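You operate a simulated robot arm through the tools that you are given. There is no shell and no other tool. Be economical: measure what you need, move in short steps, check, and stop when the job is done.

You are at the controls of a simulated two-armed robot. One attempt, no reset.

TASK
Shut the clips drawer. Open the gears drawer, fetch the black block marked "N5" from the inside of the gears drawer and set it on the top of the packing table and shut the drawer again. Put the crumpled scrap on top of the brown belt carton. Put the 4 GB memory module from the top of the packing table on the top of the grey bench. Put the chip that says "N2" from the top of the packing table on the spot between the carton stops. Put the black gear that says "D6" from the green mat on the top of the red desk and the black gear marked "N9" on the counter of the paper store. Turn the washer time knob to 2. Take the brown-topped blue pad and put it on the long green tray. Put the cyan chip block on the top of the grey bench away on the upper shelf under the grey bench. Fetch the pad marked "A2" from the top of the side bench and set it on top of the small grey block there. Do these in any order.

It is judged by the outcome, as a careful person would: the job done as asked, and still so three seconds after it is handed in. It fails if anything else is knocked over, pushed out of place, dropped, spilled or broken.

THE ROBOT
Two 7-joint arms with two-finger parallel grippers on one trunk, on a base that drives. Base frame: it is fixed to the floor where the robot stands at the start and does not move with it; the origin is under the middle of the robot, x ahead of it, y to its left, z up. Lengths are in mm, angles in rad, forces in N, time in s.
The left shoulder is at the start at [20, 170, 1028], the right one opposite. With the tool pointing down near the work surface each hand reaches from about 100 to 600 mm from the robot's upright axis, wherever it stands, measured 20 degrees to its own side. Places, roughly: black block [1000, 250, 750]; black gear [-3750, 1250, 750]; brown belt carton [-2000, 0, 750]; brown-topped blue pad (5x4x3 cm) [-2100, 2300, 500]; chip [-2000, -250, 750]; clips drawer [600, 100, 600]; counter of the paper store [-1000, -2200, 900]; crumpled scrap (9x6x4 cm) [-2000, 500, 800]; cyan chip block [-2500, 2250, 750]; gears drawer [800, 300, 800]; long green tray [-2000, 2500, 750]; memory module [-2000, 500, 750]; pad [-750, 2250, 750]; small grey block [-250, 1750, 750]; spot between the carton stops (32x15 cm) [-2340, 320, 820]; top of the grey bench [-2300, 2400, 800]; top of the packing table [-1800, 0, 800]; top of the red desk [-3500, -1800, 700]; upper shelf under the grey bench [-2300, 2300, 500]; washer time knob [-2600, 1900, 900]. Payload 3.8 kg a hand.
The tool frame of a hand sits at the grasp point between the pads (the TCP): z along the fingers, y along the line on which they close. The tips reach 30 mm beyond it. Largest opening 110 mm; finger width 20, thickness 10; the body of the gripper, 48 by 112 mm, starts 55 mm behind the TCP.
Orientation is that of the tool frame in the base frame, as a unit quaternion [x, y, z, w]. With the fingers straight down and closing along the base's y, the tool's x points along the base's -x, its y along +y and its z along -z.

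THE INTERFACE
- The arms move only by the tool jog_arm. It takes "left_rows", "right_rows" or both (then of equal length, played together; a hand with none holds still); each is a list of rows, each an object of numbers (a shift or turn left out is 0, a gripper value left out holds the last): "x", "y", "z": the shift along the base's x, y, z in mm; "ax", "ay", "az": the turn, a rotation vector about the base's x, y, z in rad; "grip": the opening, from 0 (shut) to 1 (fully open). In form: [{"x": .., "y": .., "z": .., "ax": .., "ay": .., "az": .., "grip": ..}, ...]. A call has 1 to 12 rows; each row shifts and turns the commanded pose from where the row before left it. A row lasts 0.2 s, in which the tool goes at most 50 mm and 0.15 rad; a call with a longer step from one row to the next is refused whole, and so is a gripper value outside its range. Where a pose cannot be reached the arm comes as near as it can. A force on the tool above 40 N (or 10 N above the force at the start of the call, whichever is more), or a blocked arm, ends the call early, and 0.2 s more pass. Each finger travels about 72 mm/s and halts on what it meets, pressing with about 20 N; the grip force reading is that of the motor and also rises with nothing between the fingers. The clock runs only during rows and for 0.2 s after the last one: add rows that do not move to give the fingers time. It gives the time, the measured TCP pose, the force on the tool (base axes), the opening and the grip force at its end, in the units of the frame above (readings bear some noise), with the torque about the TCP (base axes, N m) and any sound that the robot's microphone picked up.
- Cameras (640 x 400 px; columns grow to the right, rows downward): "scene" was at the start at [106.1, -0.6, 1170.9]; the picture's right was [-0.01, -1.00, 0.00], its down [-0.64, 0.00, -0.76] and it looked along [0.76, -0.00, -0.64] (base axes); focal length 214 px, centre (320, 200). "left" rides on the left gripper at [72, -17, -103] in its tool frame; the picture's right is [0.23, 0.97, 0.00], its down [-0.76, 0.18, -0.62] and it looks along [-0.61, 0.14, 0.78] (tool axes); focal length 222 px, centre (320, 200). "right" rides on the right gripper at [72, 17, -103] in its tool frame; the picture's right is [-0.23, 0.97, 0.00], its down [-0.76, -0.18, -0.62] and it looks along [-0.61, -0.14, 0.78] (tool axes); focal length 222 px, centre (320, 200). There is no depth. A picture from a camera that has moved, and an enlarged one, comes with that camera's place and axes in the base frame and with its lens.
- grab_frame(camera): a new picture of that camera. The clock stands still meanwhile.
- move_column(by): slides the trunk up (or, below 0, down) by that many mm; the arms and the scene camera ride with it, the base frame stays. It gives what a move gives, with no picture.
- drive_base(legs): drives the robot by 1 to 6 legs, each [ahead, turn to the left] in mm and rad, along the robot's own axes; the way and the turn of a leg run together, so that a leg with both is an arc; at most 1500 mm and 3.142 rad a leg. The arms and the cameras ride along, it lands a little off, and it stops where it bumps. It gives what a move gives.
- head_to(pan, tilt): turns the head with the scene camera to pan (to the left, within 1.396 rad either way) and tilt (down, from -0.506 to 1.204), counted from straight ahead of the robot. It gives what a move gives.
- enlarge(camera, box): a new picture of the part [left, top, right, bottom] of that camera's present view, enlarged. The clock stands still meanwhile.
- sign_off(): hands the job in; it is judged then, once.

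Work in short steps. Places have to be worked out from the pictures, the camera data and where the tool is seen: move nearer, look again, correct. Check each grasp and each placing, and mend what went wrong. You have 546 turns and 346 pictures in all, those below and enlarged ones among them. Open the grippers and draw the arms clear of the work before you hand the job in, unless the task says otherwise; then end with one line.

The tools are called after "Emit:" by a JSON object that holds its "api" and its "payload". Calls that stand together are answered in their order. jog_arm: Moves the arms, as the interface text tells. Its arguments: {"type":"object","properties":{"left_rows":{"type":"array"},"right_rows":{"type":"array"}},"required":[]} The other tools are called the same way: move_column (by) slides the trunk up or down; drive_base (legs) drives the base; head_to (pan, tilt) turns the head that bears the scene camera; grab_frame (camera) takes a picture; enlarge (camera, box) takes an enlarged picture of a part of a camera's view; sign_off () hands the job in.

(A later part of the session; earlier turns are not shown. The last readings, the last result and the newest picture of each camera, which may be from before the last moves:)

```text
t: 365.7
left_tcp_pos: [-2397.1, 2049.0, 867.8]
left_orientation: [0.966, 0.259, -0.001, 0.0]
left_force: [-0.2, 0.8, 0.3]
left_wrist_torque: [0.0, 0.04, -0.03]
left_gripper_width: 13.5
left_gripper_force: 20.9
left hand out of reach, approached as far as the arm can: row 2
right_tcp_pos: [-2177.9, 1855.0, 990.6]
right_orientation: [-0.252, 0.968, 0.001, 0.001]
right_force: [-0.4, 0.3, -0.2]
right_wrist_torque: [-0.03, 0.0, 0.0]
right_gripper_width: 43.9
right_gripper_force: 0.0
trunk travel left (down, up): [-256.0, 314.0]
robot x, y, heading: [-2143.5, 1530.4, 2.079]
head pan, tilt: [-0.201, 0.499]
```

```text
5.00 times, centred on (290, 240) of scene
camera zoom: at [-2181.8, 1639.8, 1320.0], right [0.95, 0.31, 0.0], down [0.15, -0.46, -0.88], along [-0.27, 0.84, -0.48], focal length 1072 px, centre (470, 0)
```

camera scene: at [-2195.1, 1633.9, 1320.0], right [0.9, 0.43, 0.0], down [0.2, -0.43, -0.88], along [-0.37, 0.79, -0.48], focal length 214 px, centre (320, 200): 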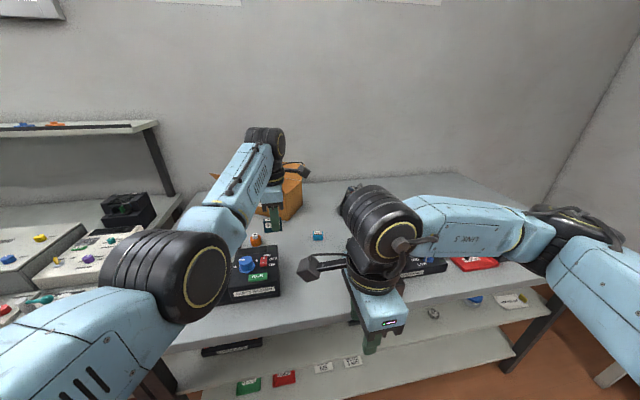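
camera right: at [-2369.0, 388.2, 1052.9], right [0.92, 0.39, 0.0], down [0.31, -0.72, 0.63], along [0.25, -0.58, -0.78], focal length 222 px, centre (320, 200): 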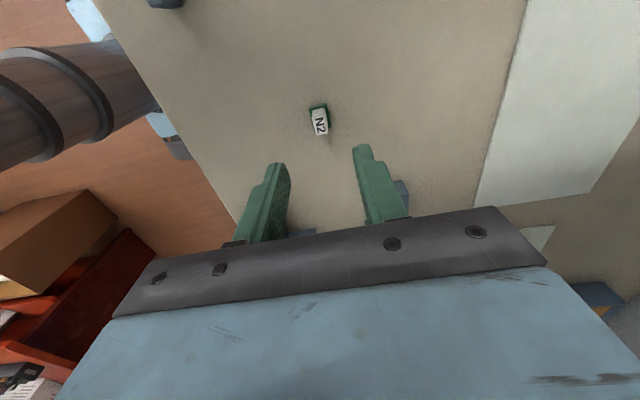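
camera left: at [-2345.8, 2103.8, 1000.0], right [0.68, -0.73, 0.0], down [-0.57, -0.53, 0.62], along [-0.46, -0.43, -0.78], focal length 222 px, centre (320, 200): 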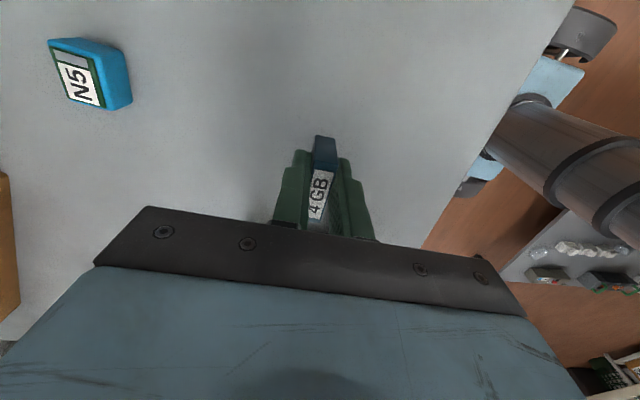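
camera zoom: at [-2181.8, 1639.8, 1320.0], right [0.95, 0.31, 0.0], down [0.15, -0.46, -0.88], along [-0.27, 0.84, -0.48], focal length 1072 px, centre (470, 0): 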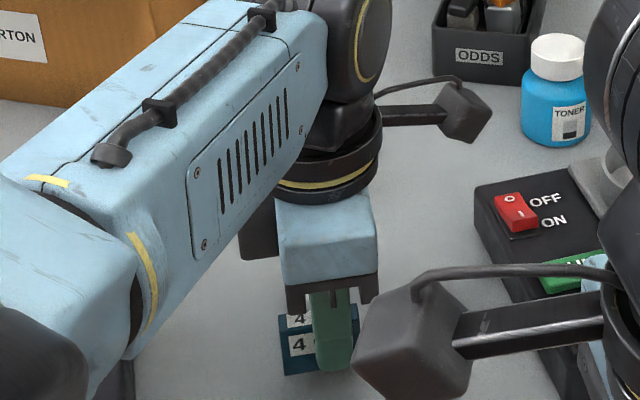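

The arm is at its low limit, so I'll use the trunk to lower the last bit in small steps.

Emit:
{"api": "move_column", "payload": {"by": -8}}

Emit:
{"api": "move_column", "payload": {"by": -5}}

```text
t: 366.3
left_tcp_pos: [-2396.8, 2048.2, 859.2]
left_orientation: [0.966, 0.259, 0.0, 0.001]
left_force: [0.2, -0.1, 0.5]
left_wrist_torque: [-0.01, -0.02, 0.0]
left_gripper_width: 13.3
left_gripper_force: 19.7
right_tcp_pos: [-2179.2, 1854.9, 983.0]
right_orientation: [-0.252, 0.968, 0.0, 0.002]
right_force: [0.3, 0.0, 0.2]
right_wrist_torque: [-0.01, 0.0, 0.02]
right_gripper_width: 43.6
right_gripper_force: 0.0
trunk travel left (down, up): [-248.0, 322.0]
robot x, y, heading: [-2148.9, 1532.5, 2.079]
head pan, tilt: [-0.201, 0.499]
```

```text
t: 366.8
left_tcp_pos: [-2397.8, 2049.3, 858.4]
left_orientation: [0.966, 0.259, -0.001, -0.002]
left_force: [-0.1, -2.2, 16.9]
left_wrist_torque: [-0.16, 0.2, 0.05]
left_gripper_width: 13.2
left_gripper_force: 19.9
right_tcp_pos: [-2178.0, 1853.0, 977.6]
right_orientation: [-0.252, 0.968, 0.001, 0.002]
right_force: [-0.4, -0.2, 1.2]
right_wrist_torque: [-0.02, -0.01, 0.03]
right_gripper_width: 44.1
right_gripper_force: 0.1
trunk travel left (down, up): [-243.0, 327.0]
robot x, y, heading: [-2144.3, 1538.8, 2.078]
head pan, tilt: [-0.201, 0.499]
```

Contact (bench ≈ 820). I'll ease the trunk up 3 mm, release, and raise with the trunk.

Emit:
{"api": "move_column", "payload": {"by": 3}}

Emit:
{"api": "jog_arm", "payload": {"left_rows": [{"grip": 0.25}, {}, {"grip": 0.4}, {}]}}

Emit:
{"api": "move_column", "payload": {"by": 90}}

Emit:
{"api": "grab_frame", "payload": {"camera": "left"}}

```text
t: 367.3
left_tcp_pos: [-2396.9, 2048.2, 857.8]
left_orientation: [0.966, 0.259, -0.001, -0.001]
left_force: [-0.3, 3.4, 9.2]
left_wrist_torque: [0.04, 0.11, -0.01]
left_gripper_width: 13.4
left_gripper_force: 20.0
right_tcp_pos: [-2177.9, 1855.6, 981.7]
right_orientation: [-0.253, 0.968, 0.001, 0.002]
right_force: [0.4, -0.9, 0.8]
right_wrist_torque: [0.02, 0.01, -0.01]
right_gripper_width: 44.0
right_gripper_force: 0.1
trunk travel left (down, up): [-246.0, 324.0]
robot x, y, heading: [-2144.1, 1536.4, 2.083]
head pan, tilt: [-0.201, 0.499]
```

```text
t: 368.3
left_tcp_pos: [-2397.7, 2050.0, 858.4]
left_orientation: [0.966, 0.258, 0.0, 0.0]
left_force: [0.9, -0.1, 0.5]
left_wrist_torque: [-0.02, 0.0, 0.01]
left_gripper_width: 43.9
left_gripper_force: 0.0
right_tcp_pos: [-2178.6, 1854.9, 980.2]
right_orientation: [-0.252, 0.968, 0.001, 0.002]
right_force: [0.1, -0.2, -1.0]
right_wrist_torque: [0.02, 0.0, 0.04]
right_gripper_width: 44.0
right_gripper_force: 0.1
trunk travel left (down, up): [-246.0, 324.0]
robot x, y, heading: [-2145.0, 1534.5, 2.081]
head pan, tilt: [-0.201, 0.499]
```

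```text
t: 369.6
left_tcp_pos: [-2396.9, 2048.7, 948.7]
left_orientation: [0.966, 0.259, 0.0, 0.0]
left_force: [0.3, 0.2, -0.2]
left_wrist_torque: [0.02, 0.02, -0.01]
left_gripper_width: 43.8
left_gripper_force: 0.1
right_tcp_pos: [-2179.0, 1855.5, 1070.5]
right_orientation: [-0.252, 0.968, 0.0, 0.002]
right_force: [-0.5, -0.1, -0.3]
right_wrist_torque: [0.0, 0.01, -0.02]
right_gripper_width: 44.2
right_gripper_force: 0.1
trunk travel left (down, up): [-336.0, 234.0]
robot x, y, heading: [-2142.5, 1534.7, 2.083]
head pan, tilt: [-0.201, 0.499]
```

```text
208 pictures are left
camera left: at [-2344.1, 2100.0, 1050.9], right [0.68, -0.73, 0.0], down [-0.57, -0.53, 0.62], along [-0.45, -0.43, -0.78], focal length 222 px, centre (320, 200)
```

left: 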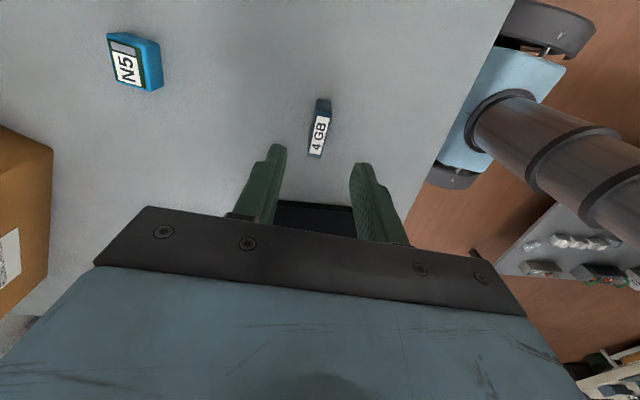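

The module stands on the bench. Next the cyan "N5" chip block at about [-2473, 2196]. I'll raise the left hand, back off, and tuck the left arm before using the right hand.

Emit:
{"api": "jog_arm", "payload": {"left_rows": [{"z": 40}, {"z": 40}, {}]}}

Emit:
{"api": "drive_base", "payload": {"legs": [[-330, 0], [0, 0.12]]}}

Emit:
{"api": "jog_arm", "payload": {"left_rows": [{"z": -45}, {"z": -45}, {"z": -45}, {"x": 24, "y": -32, "z": -20}, {"x": 24, "y": -32, "z": -20}, {"x": 24, "y": -32, "z": -20}, {"x": 24, "y": -32, "z": -20}, {}]}}

Emit:
{"api": "grab_frame", "payload": {"camera": "scene"}}

```text
t: 370.4
left_tcp_pos: [-2398.1, 2049.1, 1028.7]
left_orientation: [0.966, 0.258, 0.0, 0.001]
left_force: [-0.4, -0.2, 0.2]
left_wrist_torque: [0.04, -0.02, 0.0]
left_gripper_width: 43.9
left_gripper_force: 0.1
right_tcp_pos: [-2178.7, 1855.3, 1070.7]
right_orientation: [-0.252, 0.968, 0.001, 0.002]
right_force: [0.3, 0.8, 0.1]
right_wrist_torque: [0.01, 0.03, 0.01]
right_gripper_width: 44.2
right_gripper_force: 0.1
trunk travel left (down, up): [-336.0, 234.0]
robot x, y, heading: [-2146.2, 1532.3, 2.085]
head pan, tilt: [-0.201, 0.499]
```

```text
t: 373.1
left_tcp_pos: [-2296.5, 1728.9, 1027.7]
left_orientation: [0.949, 0.315, 0.0, 0.0]
left_force: [0.7, 0.5, 0.1]
left_wrist_torque: [0.03, -0.01, 0.02]
left_gripper_width: 44.1
left_gripper_force: 0.1
right_tcp_pos: [-2056.0, 1562.4, 1070.5]
right_orientation: [-0.309, 0.951, 0.001, 0.002]
right_force: [0.0, 0.3, 0.4]
right_wrist_torque: [0.0, -0.01, -0.02]
right_gripper_width: 44.0
right_gripper_force: 0.1
trunk travel left (down, up): [-336.0, 234.0]
robot x, y, heading: [-1983.5, 1248.0, 2.199]
head pan, tilt: [-0.201, 0.499]
```

```text
t: 375.1
left_tcp_pos: [-2224.2, 1574.9, 815.9]
left_orientation: [0.945, 0.325, -0.022, 0.005]
left_force: [-0.3, 0.2, -0.9]
left_wrist_torque: [0.0, 0.0, 0.0]
left_gripper_width: 44.1
left_gripper_force: 0.2
left hand out of reach, approached as far as the arm can: row 3
right_tcp_pos: [-2056.1, 1560.2, 1070.1]
right_orientation: [-0.308, 0.951, 0.001, 0.002]
right_force: [0.5, -0.3, 0.5]
right_wrist_torque: [-0.02, 0.01, 0.01]
right_gripper_width: 44.2
right_gripper_force: 0.1
trunk travel left (down, up): [-336.0, 234.0]
robot x, y, heading: [-1983.9, 1246.4, 2.202]
head pan, tilt: [-0.201, 0.499]
stopped in row 8 (left hand): the arm was blocked; the commanded pose is now the measured one
```

```text
207 pictures are left
camera scene: at [-2033.3, 1347.1, 1400.0], right [0.91, 0.42, 0.0], down [0.2, -0.44, -0.88], along [-0.37, 0.8, -0.48], focal length 214 px, centre (320, 200)
```

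scene: 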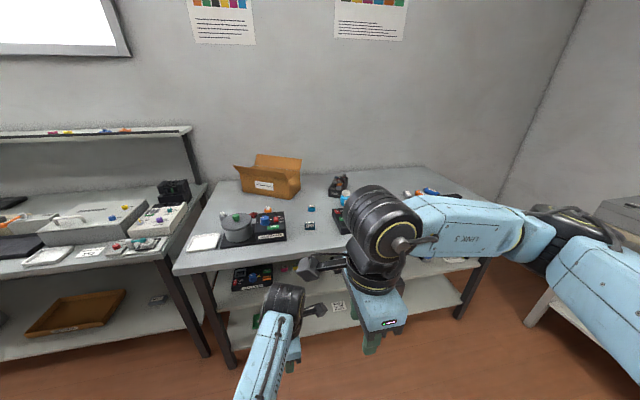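

The hands are too close together. I'll separate them: right hand to the right, left hand to the left, and use the pitch-back trick to restore the left elbow.

Emit:
{"api": "jog_arm", "payload": {"right_rows": [{"x": 30, "y": 22}, {"x": 30, "y": 22}, {"x": 30, "y": 22}, {}, {}, {}, {}, {}, {}], "left_rows": [{}, {"x": -15, "y": -12}, {"x": -35, "y": -25}, {"x": -35, "y": -25}, {"x": -35, "y": -25}, {"x": -35, "y": -25}, {"x": -35, "y": -25}, {}, {}]}}

Emit:
{"api": "jog_arm", "payload": {"left_rows": [{"az": -0.15}, {"az": -0.15}, {"az": -0.15}, {"az": -0.15}, {"az": -0.15}, {"az": -0.15}, {"az": -0.15}, {"az": -0.15}, {"az": -0.15}, {"az": -0.15}, {"az": -0.07}, {}]}}

Emit:
{"api": "grab_frame", "payload": {"camera": "scene"}}

```text
t: 377.1
left_tcp_pos: [-2411.7, 1439.9, 817.2]
left_orientation: [0.946, 0.325, -0.02, 0.003]
left_force: [-0.4, 0.4, -0.8]
left_wrist_torque: [0.03, -0.01, 0.0]
left_gripper_width: 44.1
left_gripper_force: 0.0
right_tcp_pos: [-1966.3, 1626.8, 1070.9]
right_orientation: [-0.309, 0.951, 0.0, 0.002]
right_force: [0.9, -0.1, -0.7]
right_wrist_torque: [0.01, -0.01, -0.03]
right_gripper_width: 44.0
right_gripper_force: 0.1
trunk travel left (down, up): [-336.0, 234.0]
robot x, y, heading: [-1984.9, 1247.1, 2.208]
head pan, tilt: [-0.201, 0.499]
```

```text
t: 379.7
left_tcp_pos: [-2412.1, 1440.3, 816.0]
left_orientation: [0.898, -0.44, -0.017, -0.012]
left_force: [-1.5, 0.0, 0.6]
left_wrist_torque: [0.0, 0.0, -0.01]
left_gripper_width: 44.2
left_gripper_force: 0.1
right_tcp_pos: [-1965.5, 1627.0, 1069.9]
right_orientation: [-0.309, 0.951, 0.001, 0.002]
right_force: [-0.1, 0.5, -0.4]
right_wrist_torque: [-0.02, 0.03, 0.01]
right_gripper_width: 43.8
right_gripper_force: 0.0
trunk travel left (down, up): [-336.0, 234.0]
robot x, y, heading: [-1982.1, 1249.7, 2.201]
head pan, tilt: [-0.201, 0.499]
```

```text
206 pictures are left
camera scene: at [-2033.2, 1347.4, 1400.0], right [0.91, 0.42, 0.0], down [0.2, -0.44, -0.88], along [-0.37, 0.8, -0.48], focal length 214 px, centre (320, 200)
```

scene: 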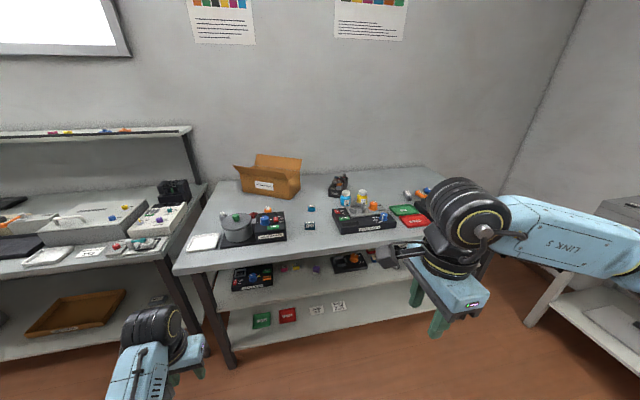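

Now I'll pitch the left tool back to flip the elbow up, then undo the pitch while raising.

Emit:
{"api": "jog_arm", "payload": {"left_rows": [{"z": 40}, {"z": 40}, {"ax": -0.121, "ay": -0.088}, {"ax": -0.121, "ay": -0.088}, {"ax": -0.121, "ay": -0.088}, {"ax": -0.121, "ay": -0.088}, {"ax": -0.121, "ay": -0.088}, {"ax": -0.121, "ay": -0.088}, {"ax": -0.121, "ay": -0.088}, {"ax": -0.121, "ay": -0.088}, {}]}}

Emit:
{"api": "grab_frame", "payload": {"camera": "scene"}}

```text
t: 382.1
left_tcp_pos: [-2429.1, 1421.8, 880.4]
left_orientation: [0.766, -0.372, 0.464, 0.245]
left_force: [-0.2, -0.2, -0.1]
left_wrist_torque: [0.0, -0.02, -0.03]
left_gripper_width: 44.3
left_gripper_force: 0.0
left hand out of reach, approached as far as the arm can: row 2, 3, 4, 5, 9, 10
right_tcp_pos: [-1965.4, 1627.2, 1069.9]
right_orientation: [-0.31, 0.951, 0.0, 0.002]
right_force: [0.4, 0.0, 0.2]
right_wrist_torque: [-0.01, -0.04, -0.03]
right_gripper_width: 44.1
right_gripper_force: 0.1
trunk travel left (down, up): [-336.0, 234.0]
robot x, y, heading: [-1981.7, 1247.2, 2.202]
head pan, tilt: [-0.201, 0.499]
```

```text
205 pictures are left
camera scene: at [-2033.1, 1347.4, 1400.0], right [0.91, 0.42, 0.0], down [0.2, -0.44, -0.88], along [-0.37, 0.8, -0.48], focal length 214 px, centre (320, 200)
```

scene: 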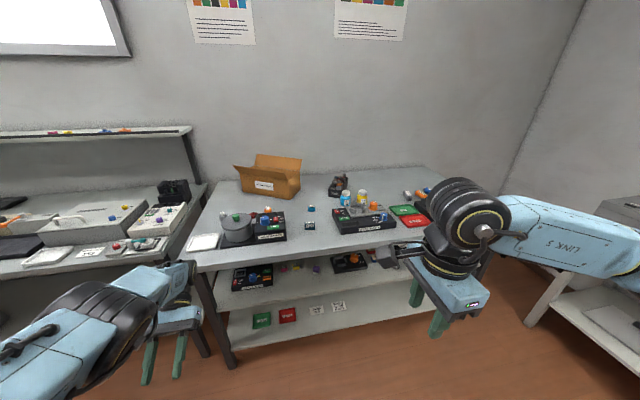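

Undoing the pitch with raising, to see where the elbow ends up.

Emit:
{"api": "jog_arm", "payload": {"left_rows": [{"z": 40}, {"z": 40}, {"z": 40}, {"z": 20, "ax": 0.121, "ay": 0.088}, {"z": 20, "ax": 0.121, "ay": 0.088}, {"ax": 0.121, "ay": 0.088}, {"ax": 0.121, "ay": 0.088}, {"ax": 0.121, "ay": 0.088}, {"ax": 0.121, "ay": 0.088}, {"ax": 0.121, "ay": 0.088}, {"ax": 0.121, "ay": 0.088}, {}]}}

Emit:
{"api": "grab_frame", "payload": {"camera": "scene"}}

```text
t: 384.7
left_tcp_pos: [-2478.4, 1410.0, 1038.1]
left_orientation: [0.898, -0.437, -0.04, -0.024]
left_force: [0.4, -0.2, 0.4]
left_wrist_torque: [0.0, 0.0, 0.0]
left_gripper_width: 44.2
left_gripper_force: 0.1
left hand out of reach, approached as far as the arm can: row 7, 8, 9, 10, 11
right_tcp_pos: [-1966.9, 1627.4, 1069.8]
right_orientation: [-0.309, 0.951, 0.0, 0.002]
right_force: [1.0, -0.3, 0.4]
right_wrist_torque: [0.04, 0.01, 0.01]
right_gripper_width: 44.0
right_gripper_force: 0.0
trunk travel left (down, up): [-336.0, 234.0]
robot x, y, heading: [-1983.2, 1249.7, 2.203]
head pan, tilt: [-0.201, 0.499]
```

```text
204 pictures are left
camera scene: at [-2033.3, 1347.7, 1399.9], right [0.91, 0.42, 0.0], down [0.2, -0.44, -0.88], along [-0.37, 0.8, -0.48], focal length 214 px, centre (320, 200)
```

scene: 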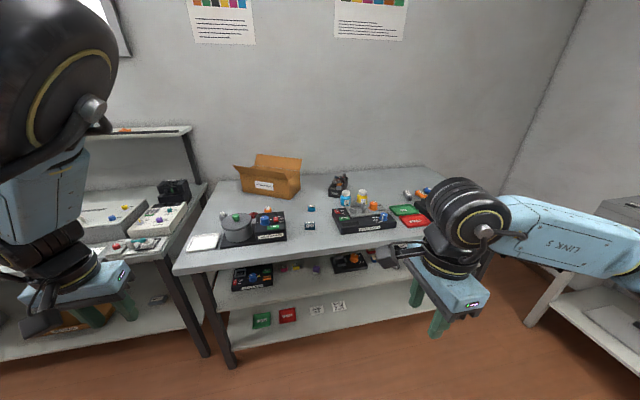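

The left elbow is up again. Now I'll enlarge the bench to find the brown-topped blue pad and the long green tray.

Emit:
{"api": "enlarge", "payload": {"camera": "scene", "box": [190, 170, 450, 340]}}

Emit:
{"api": "enlarge", "payload": {"camera": "scene", "box": [220, 240, 400, 340]}}

```text
2.35 times, centred on (320, 255) of scene
camera zoom: at [-2033.3, 1347.7, 1399.9], right [0.91, 0.42, 0.0], down [0.2, -0.44, -0.88], along [-0.37, 0.8, -0.48], focal length 505 px, centre (320, 71)
```

zoom: 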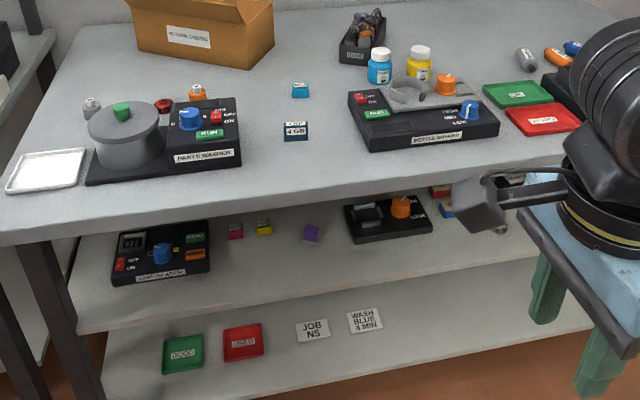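

```text
3.56 times, centred on (310, 290) of scene
camera zoom: at [-2033.3, 1347.7, 1399.9], right [0.91, 0.42, 0.0], down [0.2, -0.44, -0.88], along [-0.37, 0.8, -0.48], focal length 763 px, centre (356, -120)
```

zoom: 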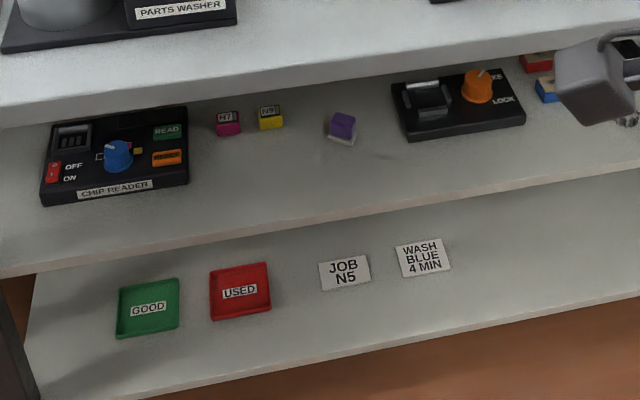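

Found them: the upper shelf holds blocks N7/N9 with room in front, the green tray is on the bench top's right, and the blue pad is at the shelf's right. First the cyan block: I'll drive 440 mm closer.

Emit:
{"api": "drive_base", "payload": {"legs": [[440, 0]]}}

Emit:
{"api": "head_to", "payload": {"pan": -0.2, "tilt": 0.8}}

Emit:
{"api": "grab_frame", "payload": {"camera": "scene"}}

```text
t: 387.4
left_tcp_pos: [-2738.9, 1766.8, 1038.2]
left_orientation: [0.898, -0.437, -0.039, -0.023]
left_force: [0.0, 0.9, -0.5]
left_wrist_torque: [0.02, 0.05, -0.01]
left_gripper_width: 43.9
left_gripper_force: 0.1
right_tcp_pos: [-2227.0, 1984.7, 1070.2]
right_orientation: [-0.309, 0.951, 0.0, 0.001]
right_force: [0.7, 0.6, 0.1]
right_wrist_torque: [-0.02, 0.01, -0.02]
right_gripper_width: 44.1
right_gripper_force: 0.0
trunk travel left (down, up): [-336.0, 234.0]
robot x, y, heading: [-2244.0, 1606.0, 2.199]
head pan, tilt: [-0.201, 0.499]
```

```text
t: 388.2
left_tcp_pos: [-2738.6, 1766.6, 1037.7]
left_orientation: [0.898, -0.437, -0.039, -0.023]
left_force: [0.2, 0.0, -0.2]
left_wrist_torque: [-0.01, 0.0, 0.0]
left_gripper_width: 44.0
left_gripper_force: 0.1
right_tcp_pos: [-2226.2, 1984.4, 1071.3]
right_orientation: [-0.31, 0.951, 0.0, 0.001]
right_force: [0.0, -0.2, -0.2]
right_wrist_torque: [0.01, -0.01, 0.02]
right_gripper_width: 44.1
right_gripper_force: 0.1
trunk travel left (down, up): [-336.0, 234.0]
robot x, y, heading: [-2243.5, 1609.2, 2.196]
head pan, tilt: [-0.201, 0.799]
```

```text
201 pictures are left
camera scene: at [-2289.7, 1695.4, 1374.1], right [0.91, 0.42, 0.0], down [0.3, -0.65, -0.7], along [-0.29, 0.63, -0.72], focal length 214 px, centre (320, 200)
```

scene: 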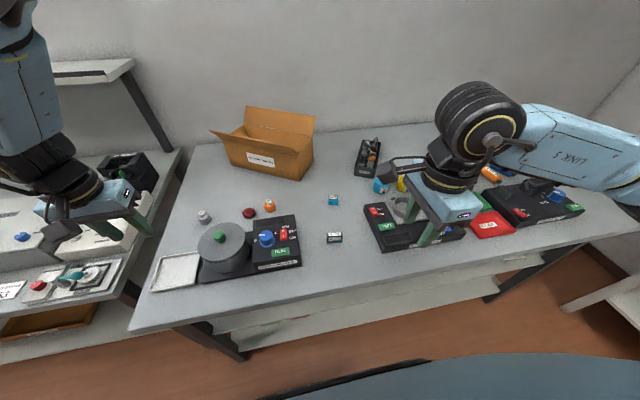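

I'll turn the right tool to close sideways (+1.57) and tilt it forward 0.87 rad here in the air.

Emit:
{"api": "jog_arm", "payload": {"right_rows": [{"az": 0.1428, "z": 10}, {"az": 0.1428, "z": 10}, {"az": 0.1428, "z": 10}, {"az": 0.1428, "z": 10}, {"az": 0.1428}, {"az": 0.1428}, {"az": 0.1428}, {"az": 0.1428}, {"az": 0.1428}, {"az": 0.1428}, {"az": 0.1428}, {}]}}

Emit:
{"api": "jog_arm", "payload": {"right_rows": [{"ax": 0.117, "ay": 0.085}, {"ax": 0.117, "ay": 0.085}, {"ax": 0.117, "ay": 0.085}, {"ax": 0.117, "ay": 0.085}, {"ax": 0.117, "ay": 0.085}, {"ax": 0.117, "ay": 0.085}, {}]}}

Emit:
{"api": "grab_frame", "payload": {"camera": "scene"}}

Emit:
{"api": "grab_frame", "payload": {"camera": "right"}}

```text
t: 390.8
left_tcp_pos: [-2738.7, 1766.7, 1036.6]
left_orientation: [0.898, -0.438, -0.039, -0.023]
left_force: [0.6, 0.3, -0.7]
left_wrist_torque: [-0.02, 0.03, -0.02]
left_gripper_width: 44.1
left_gripper_force: 0.1
right_tcp_pos: [-2226.2, 1984.3, 1111.7]
right_orientation: [0.891, -0.453, -0.002, -0.001]
right_force: [-0.2, -0.1, -0.3]
right_wrist_torque: [0.02, 0.0, -0.01]
right_gripper_width: 43.9
right_gripper_force: 0.1
trunk travel left (down, up): [-336.0, 234.0]
robot x, y, heading: [-2246.3, 1608.4, 2.203]
head pan, tilt: [-0.201, 0.799]
```

```text
t: 392.4
left_tcp_pos: [-2739.0, 1768.3, 1036.8]
left_orientation: [0.898, -0.438, -0.039, -0.023]
left_force: [-0.5, 0.3, 0.5]
left_wrist_torque: [0.0, 0.01, -0.01]
left_gripper_width: 44.4
left_gripper_force: 0.1
right_tcp_pos: [-2297.5, 2080.1, 1132.4]
right_orientation: [0.808, -0.411, -0.376, -0.192]
right_force: [0.0, -0.5, -1.0]
right_wrist_torque: [0.02, -0.03, -0.01]
right_gripper_width: 44.1
right_gripper_force: 0.1
right hand out of reach, approached as far as the arm can: row 2, 3, 4, 5, 6
trunk travel left (down, up): [-336.0, 234.0]
robot x, y, heading: [-2243.6, 1607.3, 2.202]
head pan, tilt: [-0.201, 0.799]
```

```text
200 pictures are left
camera scene: at [-2289.8, 1695.3, 1374.0], right [0.91, 0.42, 0.0], down [0.3, -0.65, -0.7], along [-0.29, 0.63, -0.72], focal length 214 px, centre (320, 200)
```

scene: 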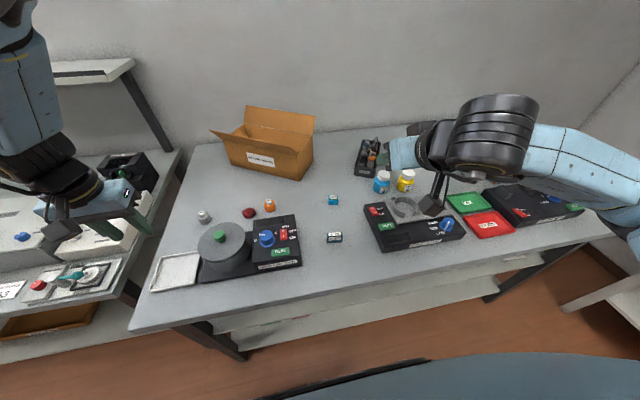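

```text
199 pictures are left
camera right: at [-2237.4, 1968.3, 1142.8], right [-0.87, -0.45, 0.17], down [0.13, 0.12, 0.98], along [-0.47, 0.88, -0.04], focal length 222 px, centre (320, 200)
```

right: 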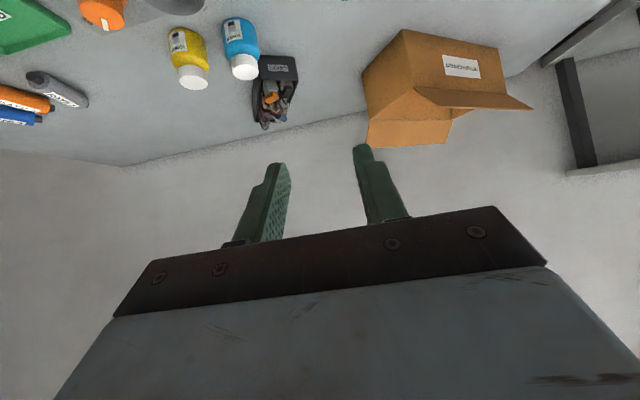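

In this posture the hand camera hangs below the tool and would hit the module. I'll roll the tool 180° about its own axis so the camera rides on top.

Emit:
{"api": "jog_arm", "payload": {"right_rows": [{"ax": -0.0673, "ay": 0.0926, "az": -0.0963}, {"ax": -0.0673, "ay": 0.0926, "az": -0.0963}, {"ax": -0.0673, "ay": 0.0926, "az": -0.0963}, {"ax": -0.0673, "ay": 0.0926, "az": -0.0963}, {"ax": -0.0673, "ay": 0.0926, "az": -0.0963}, {"ax": -0.0673, "ay": 0.0926, "az": -0.0963}, {"ax": -0.0673, "ay": 0.0926, "az": -0.0963}, {"ax": -0.0673, "ay": 0.0926, "az": -0.0963}, {"ax": -0.0673, "ay": 0.0926, "az": -0.0963}, {"ax": -0.0673, "ay": 0.0926, "az": -0.0963}, {"ax": -0.0673, "ay": 0.0926, "az": -0.0963}]}}

Emit:
{"api": "jog_arm", "payload": {"right_rows": [{"ax": -0.0673, "ay": 0.0926, "az": -0.0963}, {"ax": -0.0673, "ay": 0.0926, "az": -0.0963}, {"ax": -0.0673, "ay": 0.0926, "az": -0.0963}, {"ax": -0.0673, "ay": 0.0926, "az": -0.0963}, {"ax": -0.0673, "ay": 0.0926, "az": -0.0963}, {"ax": -0.0673, "ay": 0.0926, "az": -0.0963}, {"ax": -0.0673, "ay": 0.0926, "az": -0.0963}, {"ax": -0.0673, "ay": 0.0926, "az": -0.0963}, {"ax": -0.0673, "ay": 0.0926, "az": -0.0963}, {"ax": -0.0673, "ay": 0.0926, "az": -0.0963}, {}]}}

Emit:
{"api": "grab_frame", "payload": {"camera": "right"}}

Emit:
{"api": "grab_frame", "payload": {"camera": "scene"}}

```text
t: 394.8
left_tcp_pos: [-2737.5, 1766.9, 1037.1]
left_orientation: [0.898, -0.438, -0.039, -0.024]
left_force: [0.7, 0.6, 0.3]
left_wrist_torque: [0.01, -0.04, -0.03]
left_gripper_width: 43.9
left_gripper_force: 0.1
right_tcp_pos: [-2297.2, 2079.2, 1131.9]
right_orientation: [-0.247, 0.872, 0.396, -0.146]
right_force: [-0.4, 0.0, 0.4]
right_wrist_torque: [0.0, 0.05, -0.06]
right_gripper_width: 44.1
right_gripper_force: 0.1
trunk travel left (down, up): [-336.0, 234.0]
robot x, y, heading: [-2242.3, 1605.1, 2.2]
head pan, tilt: [-0.201, 0.799]
```

```text
t: 397.2
left_tcp_pos: [-2739.0, 1766.6, 1037.8]
left_orientation: [0.898, -0.438, -0.039, -0.023]
left_force: [-0.1, -0.3, -0.5]
left_wrist_torque: [0.01, 0.03, 0.0]
left_gripper_width: 44.0
left_gripper_force: 0.1
right_tcp_pos: [-2297.1, 2079.3, 1133.0]
right_orientation: [0.412, 0.807, 0.191, -0.377]
right_force: [0.0, 0.0, 0.7]
right_wrist_torque: [0.04, 0.0, 0.02]
right_gripper_width: 44.0
right_gripper_force: 0.1
trunk travel left (down, up): [-336.0, 234.0]
robot x, y, heading: [-2244.1, 1607.3, 2.204]
head pan, tilt: [-0.201, 0.799]
```

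```text
198 pictures are left
camera right: at [-2264.5, 2064.1, 1253.4], right [0.87, 0.45, -0.18], down [0.42, -0.89, -0.18], along [-0.24, 0.08, -0.97], focal length 222 px, centre (320, 200)
```

right: 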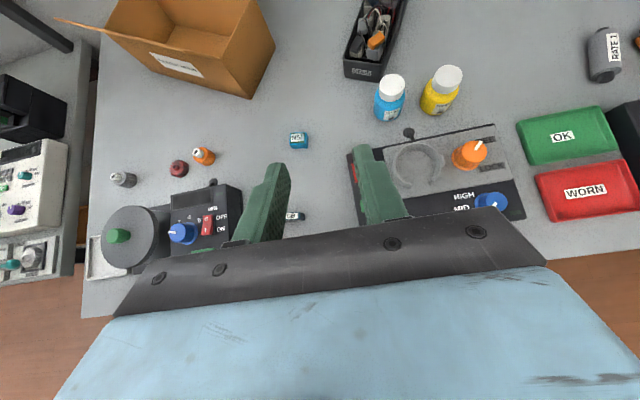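

```text
197 pictures are left
camera scene: at [-2289.7, 1695.4, 1374.0], right [0.91, 0.42, 0.0], down [0.3, -0.65, -0.7], along [-0.29, 0.63, -0.72], focal length 214 px, centre (320, 200)
```

scene: 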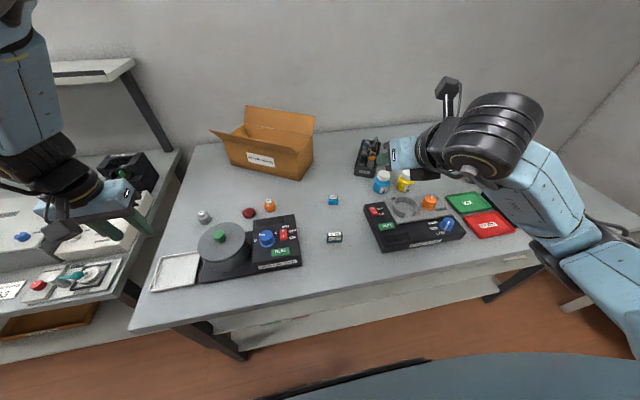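

The camera is now on top with an excellent view. The cyan block is at [-2470, 2194]. I'll move to a pre-grasp 100 mm back along the tool axis.

Emit:
{"api": "jog_arm", "payload": {"right_rows": [{"x": -20, "y": 7, "z": -36, "grip": 0.5}, {"x": -20, "y": 7, "z": -36}, {"x": -20, "y": 7, "z": -36}, {"x": -20, "y": 7, "z": -36}, {"x": -20, "y": 7, "z": -38}, {"x": -19, "y": 6, "z": -38}, {}]}}

Emit:
{"api": "grab_frame", "payload": {"camera": "right"}}

Emit:
{"api": "grab_frame", "payload": {"camera": "scene"}}

```text
t: 398.8
left_tcp_pos: [-2738.2, 1766.8, 1037.8]
left_orientation: [0.898, -0.438, -0.039, -0.023]
left_force: [-0.3, -0.8, 0.0]
left_wrist_torque: [0.02, -0.01, -0.02]
left_gripper_width: 44.3
left_gripper_force: 0.1
right_tcp_pos: [-2417.5, 2122.5, 912.5]
right_orientation: [0.413, 0.806, 0.191, -0.378]
right_force: [-1.1, 0.8, -0.2]
right_wrist_torque: [-0.01, -0.01, 0.01]
right_gripper_width: 55.1
right_gripper_force: 0.2
trunk travel left (down, up): [-336.0, 234.0]
robot x, y, heading: [-2243.7, 1605.4, 2.201]
head pan, tilt: [-0.201, 0.799]
```

```text
196 pictures are left
camera right: at [-2383.5, 2105.7, 1034.1], right [0.87, 0.45, -0.18], down [0.42, -0.89, -0.18], along [-0.24, 0.09, -0.97], focal length 222 px, centre (320, 200)
```

right: 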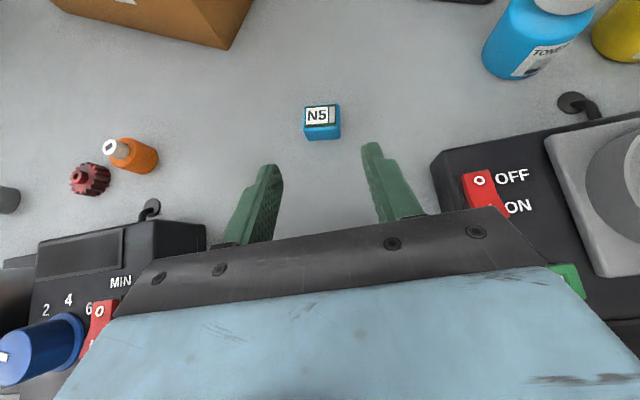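

```text
195 pictures are left
camera scene: at [-2288.2, 1695.8, 1374.0], right [0.91, 0.42, 0.0], down [0.3, -0.65, -0.7], along [-0.29, 0.63, -0.72], focal length 214 px, centre (320, 200)
```

scene: 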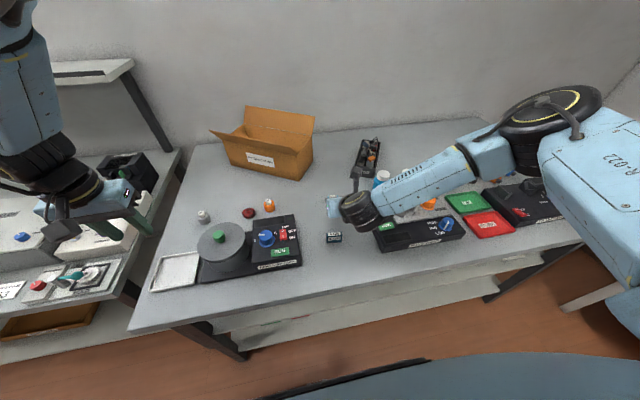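

Well aligned. Advancing about 99 mm along the tool axis to straddle the block.

Emit:
{"api": "jog_arm", "payload": {"right_rows": [{"x": -18, "y": 25, "z": -25}, {"x": -16, "y": 22, "z": -22}, {"x": -9, "y": 13, "z": -13}, {"z": -3}, {}]}}

Emit:
{"api": "grab_frame", "payload": {"camera": "right"}}

```text
t: 400.0
left_tcp_pos: [-2738.7, 1767.1, 1037.7]
left_orientation: [0.898, -0.438, -0.04, -0.023]
left_force: [0.5, -0.8, 0.6]
left_wrist_torque: [0.01, 0.02, 0.0]
left_gripper_width: 43.9
left_gripper_force: 0.1
right_tcp_pos: [-2459.5, 2180.6, 848.7]
right_orientation: [0.412, 0.807, 0.192, -0.376]
right_force: [-0.2, -0.7, 0.1]
right_wrist_torque: [0.02, -0.01, -0.03]
right_gripper_width: 55.1
right_gripper_force: 0.2
trunk travel left (down, up): [-336.0, 234.0]
robot x, y, heading: [-2243.4, 1607.7, 2.206]
head pan, tilt: [-0.201, 0.799]
```

```text
194 pictures are left
camera right: at [-2426.7, 2165.3, 970.4], right [0.87, 0.45, -0.18], down [0.42, -0.89, -0.18], along [-0.24, 0.09, -0.97], focal length 222 px, centre (320, 200)
```

right: 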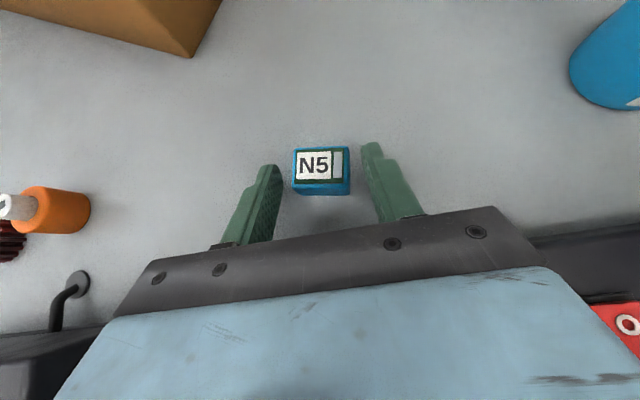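

The block is between the fingertips. Closing.

Emit:
{"api": "jog_arm", "payload": {"right_rows": [{"grip": 0.1}, {}, {}, {"z": 5}, {"z": 10}, {}]}}

Emit:
{"api": "grab_frame", "payload": {"camera": "right"}}

```text
t: 401.4
left_tcp_pos: [-2738.1, 1767.1, 1037.2]
left_orientation: [0.898, -0.437, -0.039, -0.023]
left_force: [0.9, 0.5, -0.5]
left_wrist_torque: [-0.04, 0.0, -0.01]
left_gripper_width: 44.1
left_gripper_force: 0.1
right_tcp_pos: [-2457.9, 2181.7, 863.8]
right_orientation: [0.413, 0.807, 0.192, -0.376]
right_force: [-0.1, 0.0, 0.2]
right_wrist_torque: [0.01, 0.03, 0.01]
right_gripper_width: 35.1
right_gripper_force: 19.9
trunk travel left (down, up): [-336.0, 234.0]
robot x, y, heading: [-2241.9, 1608.2, 2.2]
head pan, tilt: [-0.201, 0.799]
```

```text
193 pictures are left
camera right: at [-2426.5, 2165.0, 985.7], right [0.87, 0.45, -0.18], down [0.42, -0.89, -0.18], along [-0.24, 0.09, -0.97], focal length 222 px, centre (320, 200)
```

right: 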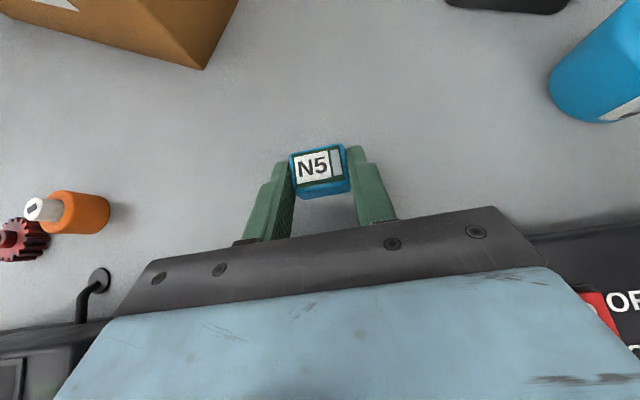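

Gripped (35 mm). I'll raise it, back the base 400 mm out over the aisle, then lower the trunk to shelf level.

Emit:
{"api": "jog_arm", "payload": {"right_rows": [{"z": 40}, {"z": 40}, {"z": 30}, {}]}}

Emit:
{"api": "drive_base", "payload": {"legs": [[-420, 0]]}}

Emit:
{"api": "move_column", "payload": {"by": -320}}

Emit:
{"api": "grab_frame", "payload": {"camera": "scene"}}

Emit:
{"api": "grab_frame", "payload": {"camera": "right"}}

```text
t: 402.4
left_tcp_pos: [-2739.2, 1767.4, 1037.3]
left_orientation: [0.898, -0.437, -0.039, -0.023]
left_force: [0.0, 0.2, 0.4]
left_wrist_torque: [-0.01, 0.0, 0.01]
left_gripper_width: 44.0
left_gripper_force: 0.0
right_tcp_pos: [-2459.0, 2180.3, 974.4]
right_orientation: [0.412, 0.808, 0.19, -0.376]
right_force: [-0.3, 0.2, 0.5]
right_wrist_torque: [0.0, 0.01, 0.0]
right_gripper_width: 35.1
right_gripper_force: 20.0
trunk travel left (down, up): [-336.0, 234.0]
robot x, y, heading: [-2241.4, 1607.4, 2.201]
head pan, tilt: [-0.201, 0.799]
```

```text
t: 405.0
left_tcp_pos: [-2491.3, 1427.6, 1037.3]
left_orientation: [0.898, -0.438, -0.039, -0.023]
left_force: [-0.3, 0.1, -0.1]
left_wrist_torque: [-0.04, 0.01, -0.04]
left_gripper_width: 43.9
left_gripper_force: 0.2
right_tcp_pos: [-2209.5, 1840.3, 974.6]
right_orientation: [0.413, 0.807, 0.191, -0.377]
right_force: [-0.6, -1.5, 0.1]
right_wrist_torque: [0.01, -0.01, -0.01]
right_gripper_width: 34.7
right_gripper_force: 19.7
trunk travel left (down, up): [-336.0, 234.0]
robot x, y, heading: [-1995.4, 1265.4, 2.199]
head pan, tilt: [-0.201, 0.799]
```

```text
t: 408.2
left_tcp_pos: [-2489.3, 1426.8, 717.5]
left_orientation: [0.897, -0.439, -0.039, -0.024]
left_force: [0.2, -0.4, -0.5]
left_wrist_torque: [0.01, -0.04, 0.01]
left_gripper_width: 43.8
left_gripper_force: 0.1
right_tcp_pos: [-2209.7, 1841.3, 654.3]
right_orientation: [0.413, 0.806, 0.192, -0.377]
right_force: [-1.1, 0.6, -0.5]
right_wrist_torque: [0.01, 0.01, -0.02]
right_gripper_width: 34.8
right_gripper_force: 19.8
trunk travel left (down, up): [-16.0, 554.0]
robot x, y, heading: [-1992.7, 1268.0, 2.198]
head pan, tilt: [-0.201, 0.799]
```

```text
192 pictures are left
camera scene: at [-2041.4, 1354.9, 1054.1], right [0.91, 0.41, 0.0], down [0.3, -0.65, -0.7], along [-0.29, 0.63, -0.72], focal length 214 px, centre (320, 200)
```

scene: 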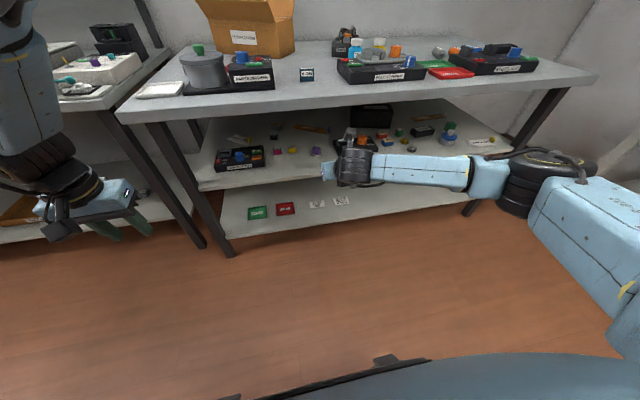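

```text
191 pictures are left
camera right: at [-2177.1, 1824.3, 775.9], right [0.88, 0.45, -0.18], down [0.42, -0.89, -0.18], along [-0.24, 0.09, -0.97], focal length 222 px, centre (320, 200)
```

right: 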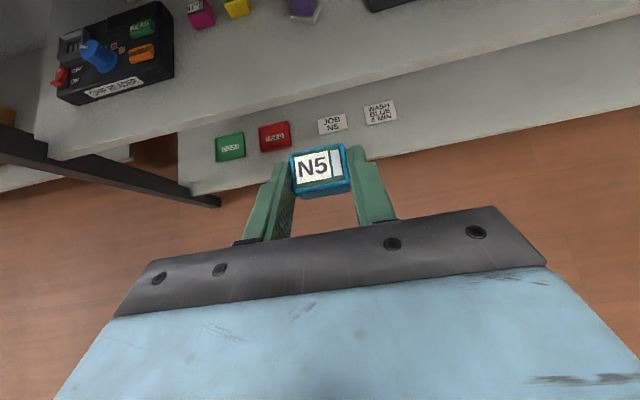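

The shelf is at about z 500 with its edge at about w 2970. I'll lower the arm to TCP z 565, still outside the bench.

Emit:
{"api": "jog_arm", "payload": {"right_rows": [{"z": -30, "x": -13, "y": -9}, {"z": -30, "x": -13, "y": -9}, {"z": -30, "x": -13, "y": -9}, {}]}}

Emit:
{"api": "drive_base", "payload": {"legs": [[160, 0]]}}

Emit:
{"api": "grab_frame", "payload": {"camera": "right"}}

Emit:
{"api": "grab_frame", "payload": {"camera": "scene"}}

```text
t: 409.2
left_tcp_pos: [-2490.6, 1428.8, 718.1]
left_orientation: [0.897, -0.439, -0.04, -0.024]
left_force: [0.6, 0.4, 0.6]
left_wrist_torque: [-0.02, -0.03, -0.03]
left_gripper_width: 43.7
left_gripper_force: 0.1
right_tcp_pos: [-2249.8, 1813.3, 564.3]
right_orientation: [0.412, 0.807, 0.191, -0.377]
right_force: [0.2, -1.3, 0.0]
right_wrist_torque: [-0.02, 0.0, -0.01]
right_gripper_width: 34.8
right_gripper_force: 19.8
trunk travel left (down, up): [-16.0, 554.0]
robot x, y, heading: [-1995.0, 1265.9, 2.198]
head pan, tilt: [-0.201, 0.799]
```

```text
t: 410.6
left_tcp_pos: [-2582.3, 1555.5, 718.2]
left_orientation: [0.897, -0.439, -0.039, -0.023]
left_force: [0.0, 0.2, 0.2]
left_wrist_torque: [-0.02, -0.02, 0.05]
left_gripper_width: 43.9
left_gripper_force: 0.0
right_tcp_pos: [-2342.5, 1940.0, 563.5]
right_orientation: [0.413, 0.807, 0.191, -0.376]
right_force: [-0.1, 0.6, 0.0]
right_wrist_torque: [-0.02, 0.0, 0.01]
right_gripper_width: 35.2
right_gripper_force: 20.3
trunk travel left (down, up): [-16.0, 554.0]
robot x, y, heading: [-2089.5, 1391.3, 2.197]
head pan, tilt: [-0.201, 0.799]
```

```text
190 pictures are left
camera right: at [-2309.4, 1925.0, 685.8], right [0.87, 0.45, -0.18], down [0.42, -0.89, -0.18], along [-0.24, 0.09, -0.97], focal length 222 px, centre (320, 200)
```

right: 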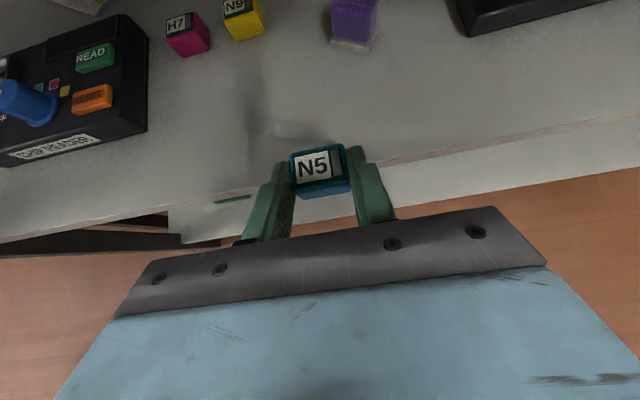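

```text
189 pictures are left
camera scene: at [-2134.2, 1482.6, 1054.0], right [0.91, 0.41, 0.0], down [0.3, -0.65, -0.7], along [-0.29, 0.63, -0.72], focal length 214 px, centre (320, 200)
```

scene: 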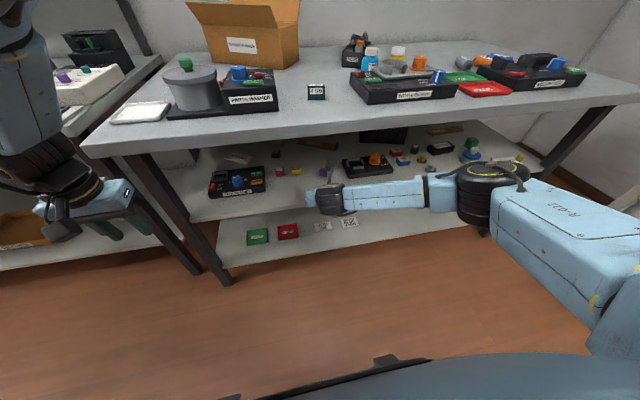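

The block is at the shelf's front edge. I'll advance 70 mm inward, then lower toward TCP z 533.

Emit:
{"api": "jog_arm", "payload": {"right_rows": [{"x": -14, "y": 19}, {"x": -14, "y": 19}, {"x": -13, "y": 18}, {"z": -12}, {"z": -12}, {"z": -5}, {}]}}

Emit:
{"api": "grab_frame", "payload": {"camera": "right"}}

```text
t: 412.2
left_tcp_pos: [-2583.3, 1554.3, 718.3]
left_orientation: [0.898, -0.438, -0.04, -0.023]
left_force: [0.1, -0.1, -0.2]
left_wrist_torque: [-0.01, 0.01, 0.0]
left_gripper_width: 43.8
left_gripper_force: 0.0
right_tcp_pos: [-2383.2, 1997.3, 534.4]
right_orientation: [0.413, 0.806, 0.192, -0.377]
right_force: [0.2, 0.1, -0.8]
right_wrist_torque: [-0.01, 0.0, 0.05]
right_gripper_width: 35.1
right_gripper_force: 20.8
trunk travel left (down, up): [-16.0, 554.0]
robot x, y, heading: [-2087.7, 1390.4, 2.2]
head pan, tilt: [-0.201, 0.799]
```

```text
188 pictures are left
camera right: at [-2350.4, 1981.2, 656.6], right [0.88, 0.45, -0.18], down [0.42, -0.89, -0.18], along [-0.24, 0.09, -0.97], focal length 222 px, centre (320, 200)
```

right: 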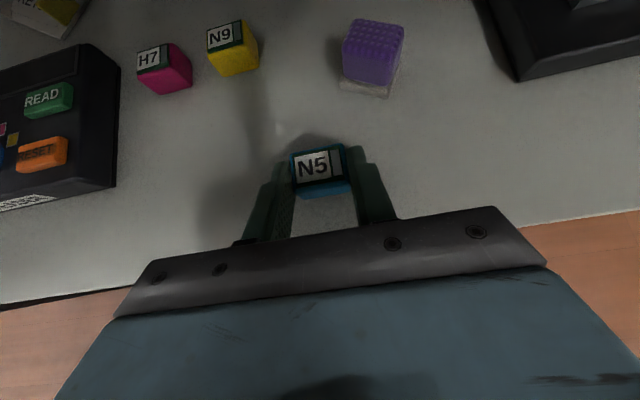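

Over the shelf, clear of the other blocks. Lowering in small steps with force check.

Emit:
{"api": "jog_arm", "payload": {"right_rows": [{"z": -3}, {"z": -2}, {}]}}

Emit:
{"api": "jog_arm", "payload": {"right_rows": [{"z": -3}, {}]}}

```text
t: 413.0
left_tcp_pos: [-2582.1, 1555.3, 717.0]
left_orientation: [0.898, -0.438, -0.039, -0.023]
left_force: [-0.4, -0.1, 0.6]
left_wrist_torque: [0.03, -0.02, 0.0]
left_gripper_width: 44.0
left_gripper_force: 0.0
right_tcp_pos: [-2383.4, 1998.5, 529.1]
right_orientation: [0.413, 0.807, 0.191, -0.377]
right_force: [-0.1, -0.2, -0.1]
right_wrist_torque: [-0.02, -0.03, -0.01]
right_gripper_width: 34.7
right_gripper_force: 19.8
trunk travel left (down, up): [-16.0, 554.0]
robot x, y, heading: [-2086.7, 1389.7, 2.198]
head pan, tilt: [-0.201, 0.799]
```

```text
t: 413.6
left_tcp_pos: [-2583.1, 1555.4, 718.3]
left_orientation: [0.898, -0.438, -0.039, -0.024]
left_force: [-1.0, -1.1, -0.3]
left_wrist_torque: [-0.02, 0.0, 0.05]
left_gripper_width: 44.3
left_gripper_force: 0.1
right_tcp_pos: [-2383.9, 1997.3, 528.9]
right_orientation: [0.414, 0.805, 0.194, -0.378]
right_force: [0.3, 0.3, 7.3]
right_wrist_torque: [0.12, -0.05, -0.01]
right_gripper_width: 35.1
right_gripper_force: 20.7
trunk travel left (down, up): [-16.0, 554.0]
robot x, y, heading: [-2092.2, 1390.4, 2.202]
head pan, tilt: [-0.201, 0.799]
```

Contact. Releasing and withdrawing back along the tool axis.

Emit:
{"api": "jog_arm", "payload": {"right_rows": [{"z": 1, "grip": 0.4}, {}, {"grip": 0.55}, {}, {"x": 10, "y": -14, "z": 14}, {"x": 10, "y": -14, "z": 14}, {"x": 18, "y": -25, "z": 5}, {"x": 18, "y": -25}, {}]}}

Emit:
{"api": "grab_frame", "payload": {"camera": "right"}}

```text
t: 415.6
left_tcp_pos: [-2582.3, 1555.5, 718.1]
left_orientation: [0.897, -0.439, -0.04, -0.023]
left_force: [0.7, -0.2, -1.4]
left_wrist_torque: [0.02, -0.01, 0.0]
left_gripper_width: 43.9
left_gripper_force: 0.0
right_tcp_pos: [-2327.3, 1917.8, 562.3]
right_orientation: [0.412, 0.807, 0.191, -0.377]
right_force: [-0.3, 0.4, -0.4]
right_wrist_torque: [-0.01, 0.0, 0.0]
right_gripper_width: 60.5
right_gripper_force: 0.1
trunk travel left (down, up): [-16.0, 554.0]
robot x, y, heading: [-2085.8, 1393.5, 2.198]
head pan, tilt: [-0.201, 0.799]
```

```text
187 pictures are left
camera right: at [-2294.2, 1902.0, 683.1], right [0.88, 0.45, -0.18], down [0.42, -0.89, -0.18], along [-0.24, 0.09, -0.97], focal length 222 px, centre (320, 200)
```

right: 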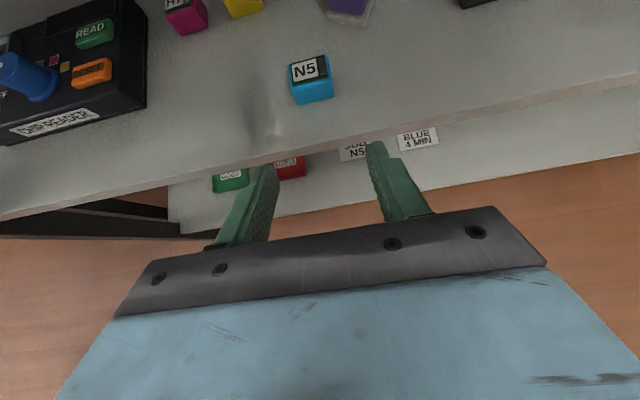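

The cyan block is on the upper shelf next to its fellows. Next the brown-topped blue pad: I'll back out and sidestep 390 mm right along the bench.

Emit:
{"api": "drive_base", "payload": {"legs": [[-180, 0], [0, -1.571], [390, 0], [0, 1.571]]}}

Emit:
{"api": "grab_frame", "payload": {"camera": "scene"}}

Emit:
{"api": "grab_frame", "payload": {"camera": "right"}}

```text
t: 420.5
left_tcp_pos: [-1880.8, 1763.4, 717.1]
left_orientation: [-0.376, 0.925, 0.007, 0.047]
left_force: [-0.9, 0.6, 0.3]
left_wrist_torque: [-0.01, 0.02, 0.02]
left_gripper_width: 44.1
left_gripper_force: 0.1
right_tcp_pos: [-1508.3, 1572.9, 585.3]
right_orientation: [0.831, 0.341, 0.403, -0.175]
right_force: [0.1, 0.0, -0.4]
right_wrist_torque: [0.01, 0.0, -0.01]
right_gripper_width: 60.6
right_gripper_force: 0.1
trunk travel left (down, up): [-16.0, 554.0]
robot x, y, heading: [-1987.8, 1250.3, 0.749]
head pan, tilt: [-0.201, 0.799]
stopped in leg 2: the robot was blocked; the commanded pose is now the measured one
```

```text
186 pictures are left
camera scene: at [-1905.6, 1310.2, 1054.2], right [0.52, -0.85, 0.01], down [-0.61, -0.38, -0.7], along [0.6, 0.36, -0.71], focal length 214 px, centre (320, 200)
```

scene: 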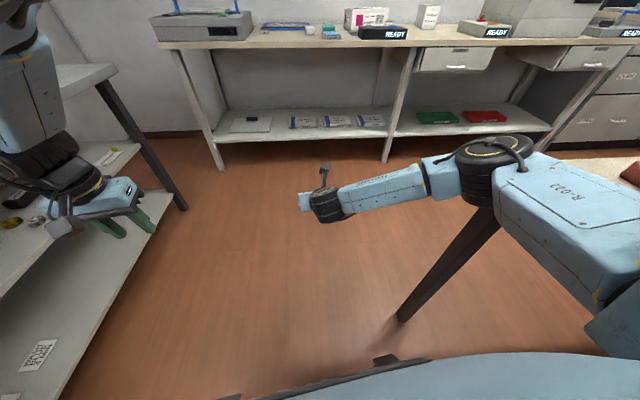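

```text
185 pictures are left
camera right: at [-1521.0, 1534.1, 704.8], right [0.59, -0.78, -0.19], down [-0.81, -0.55, -0.21], along [0.06, 0.28, -0.96], focal length 222 px, centre (320, 200)
```

right: 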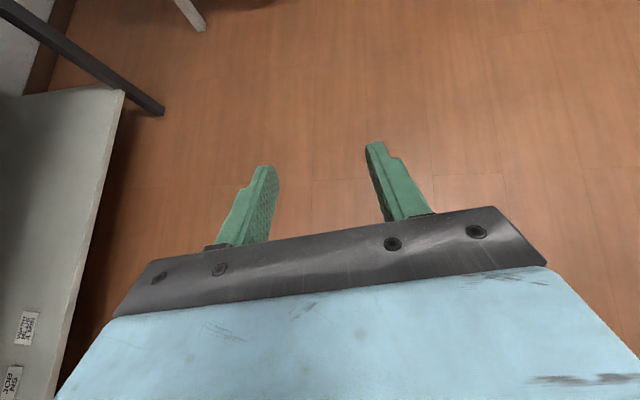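

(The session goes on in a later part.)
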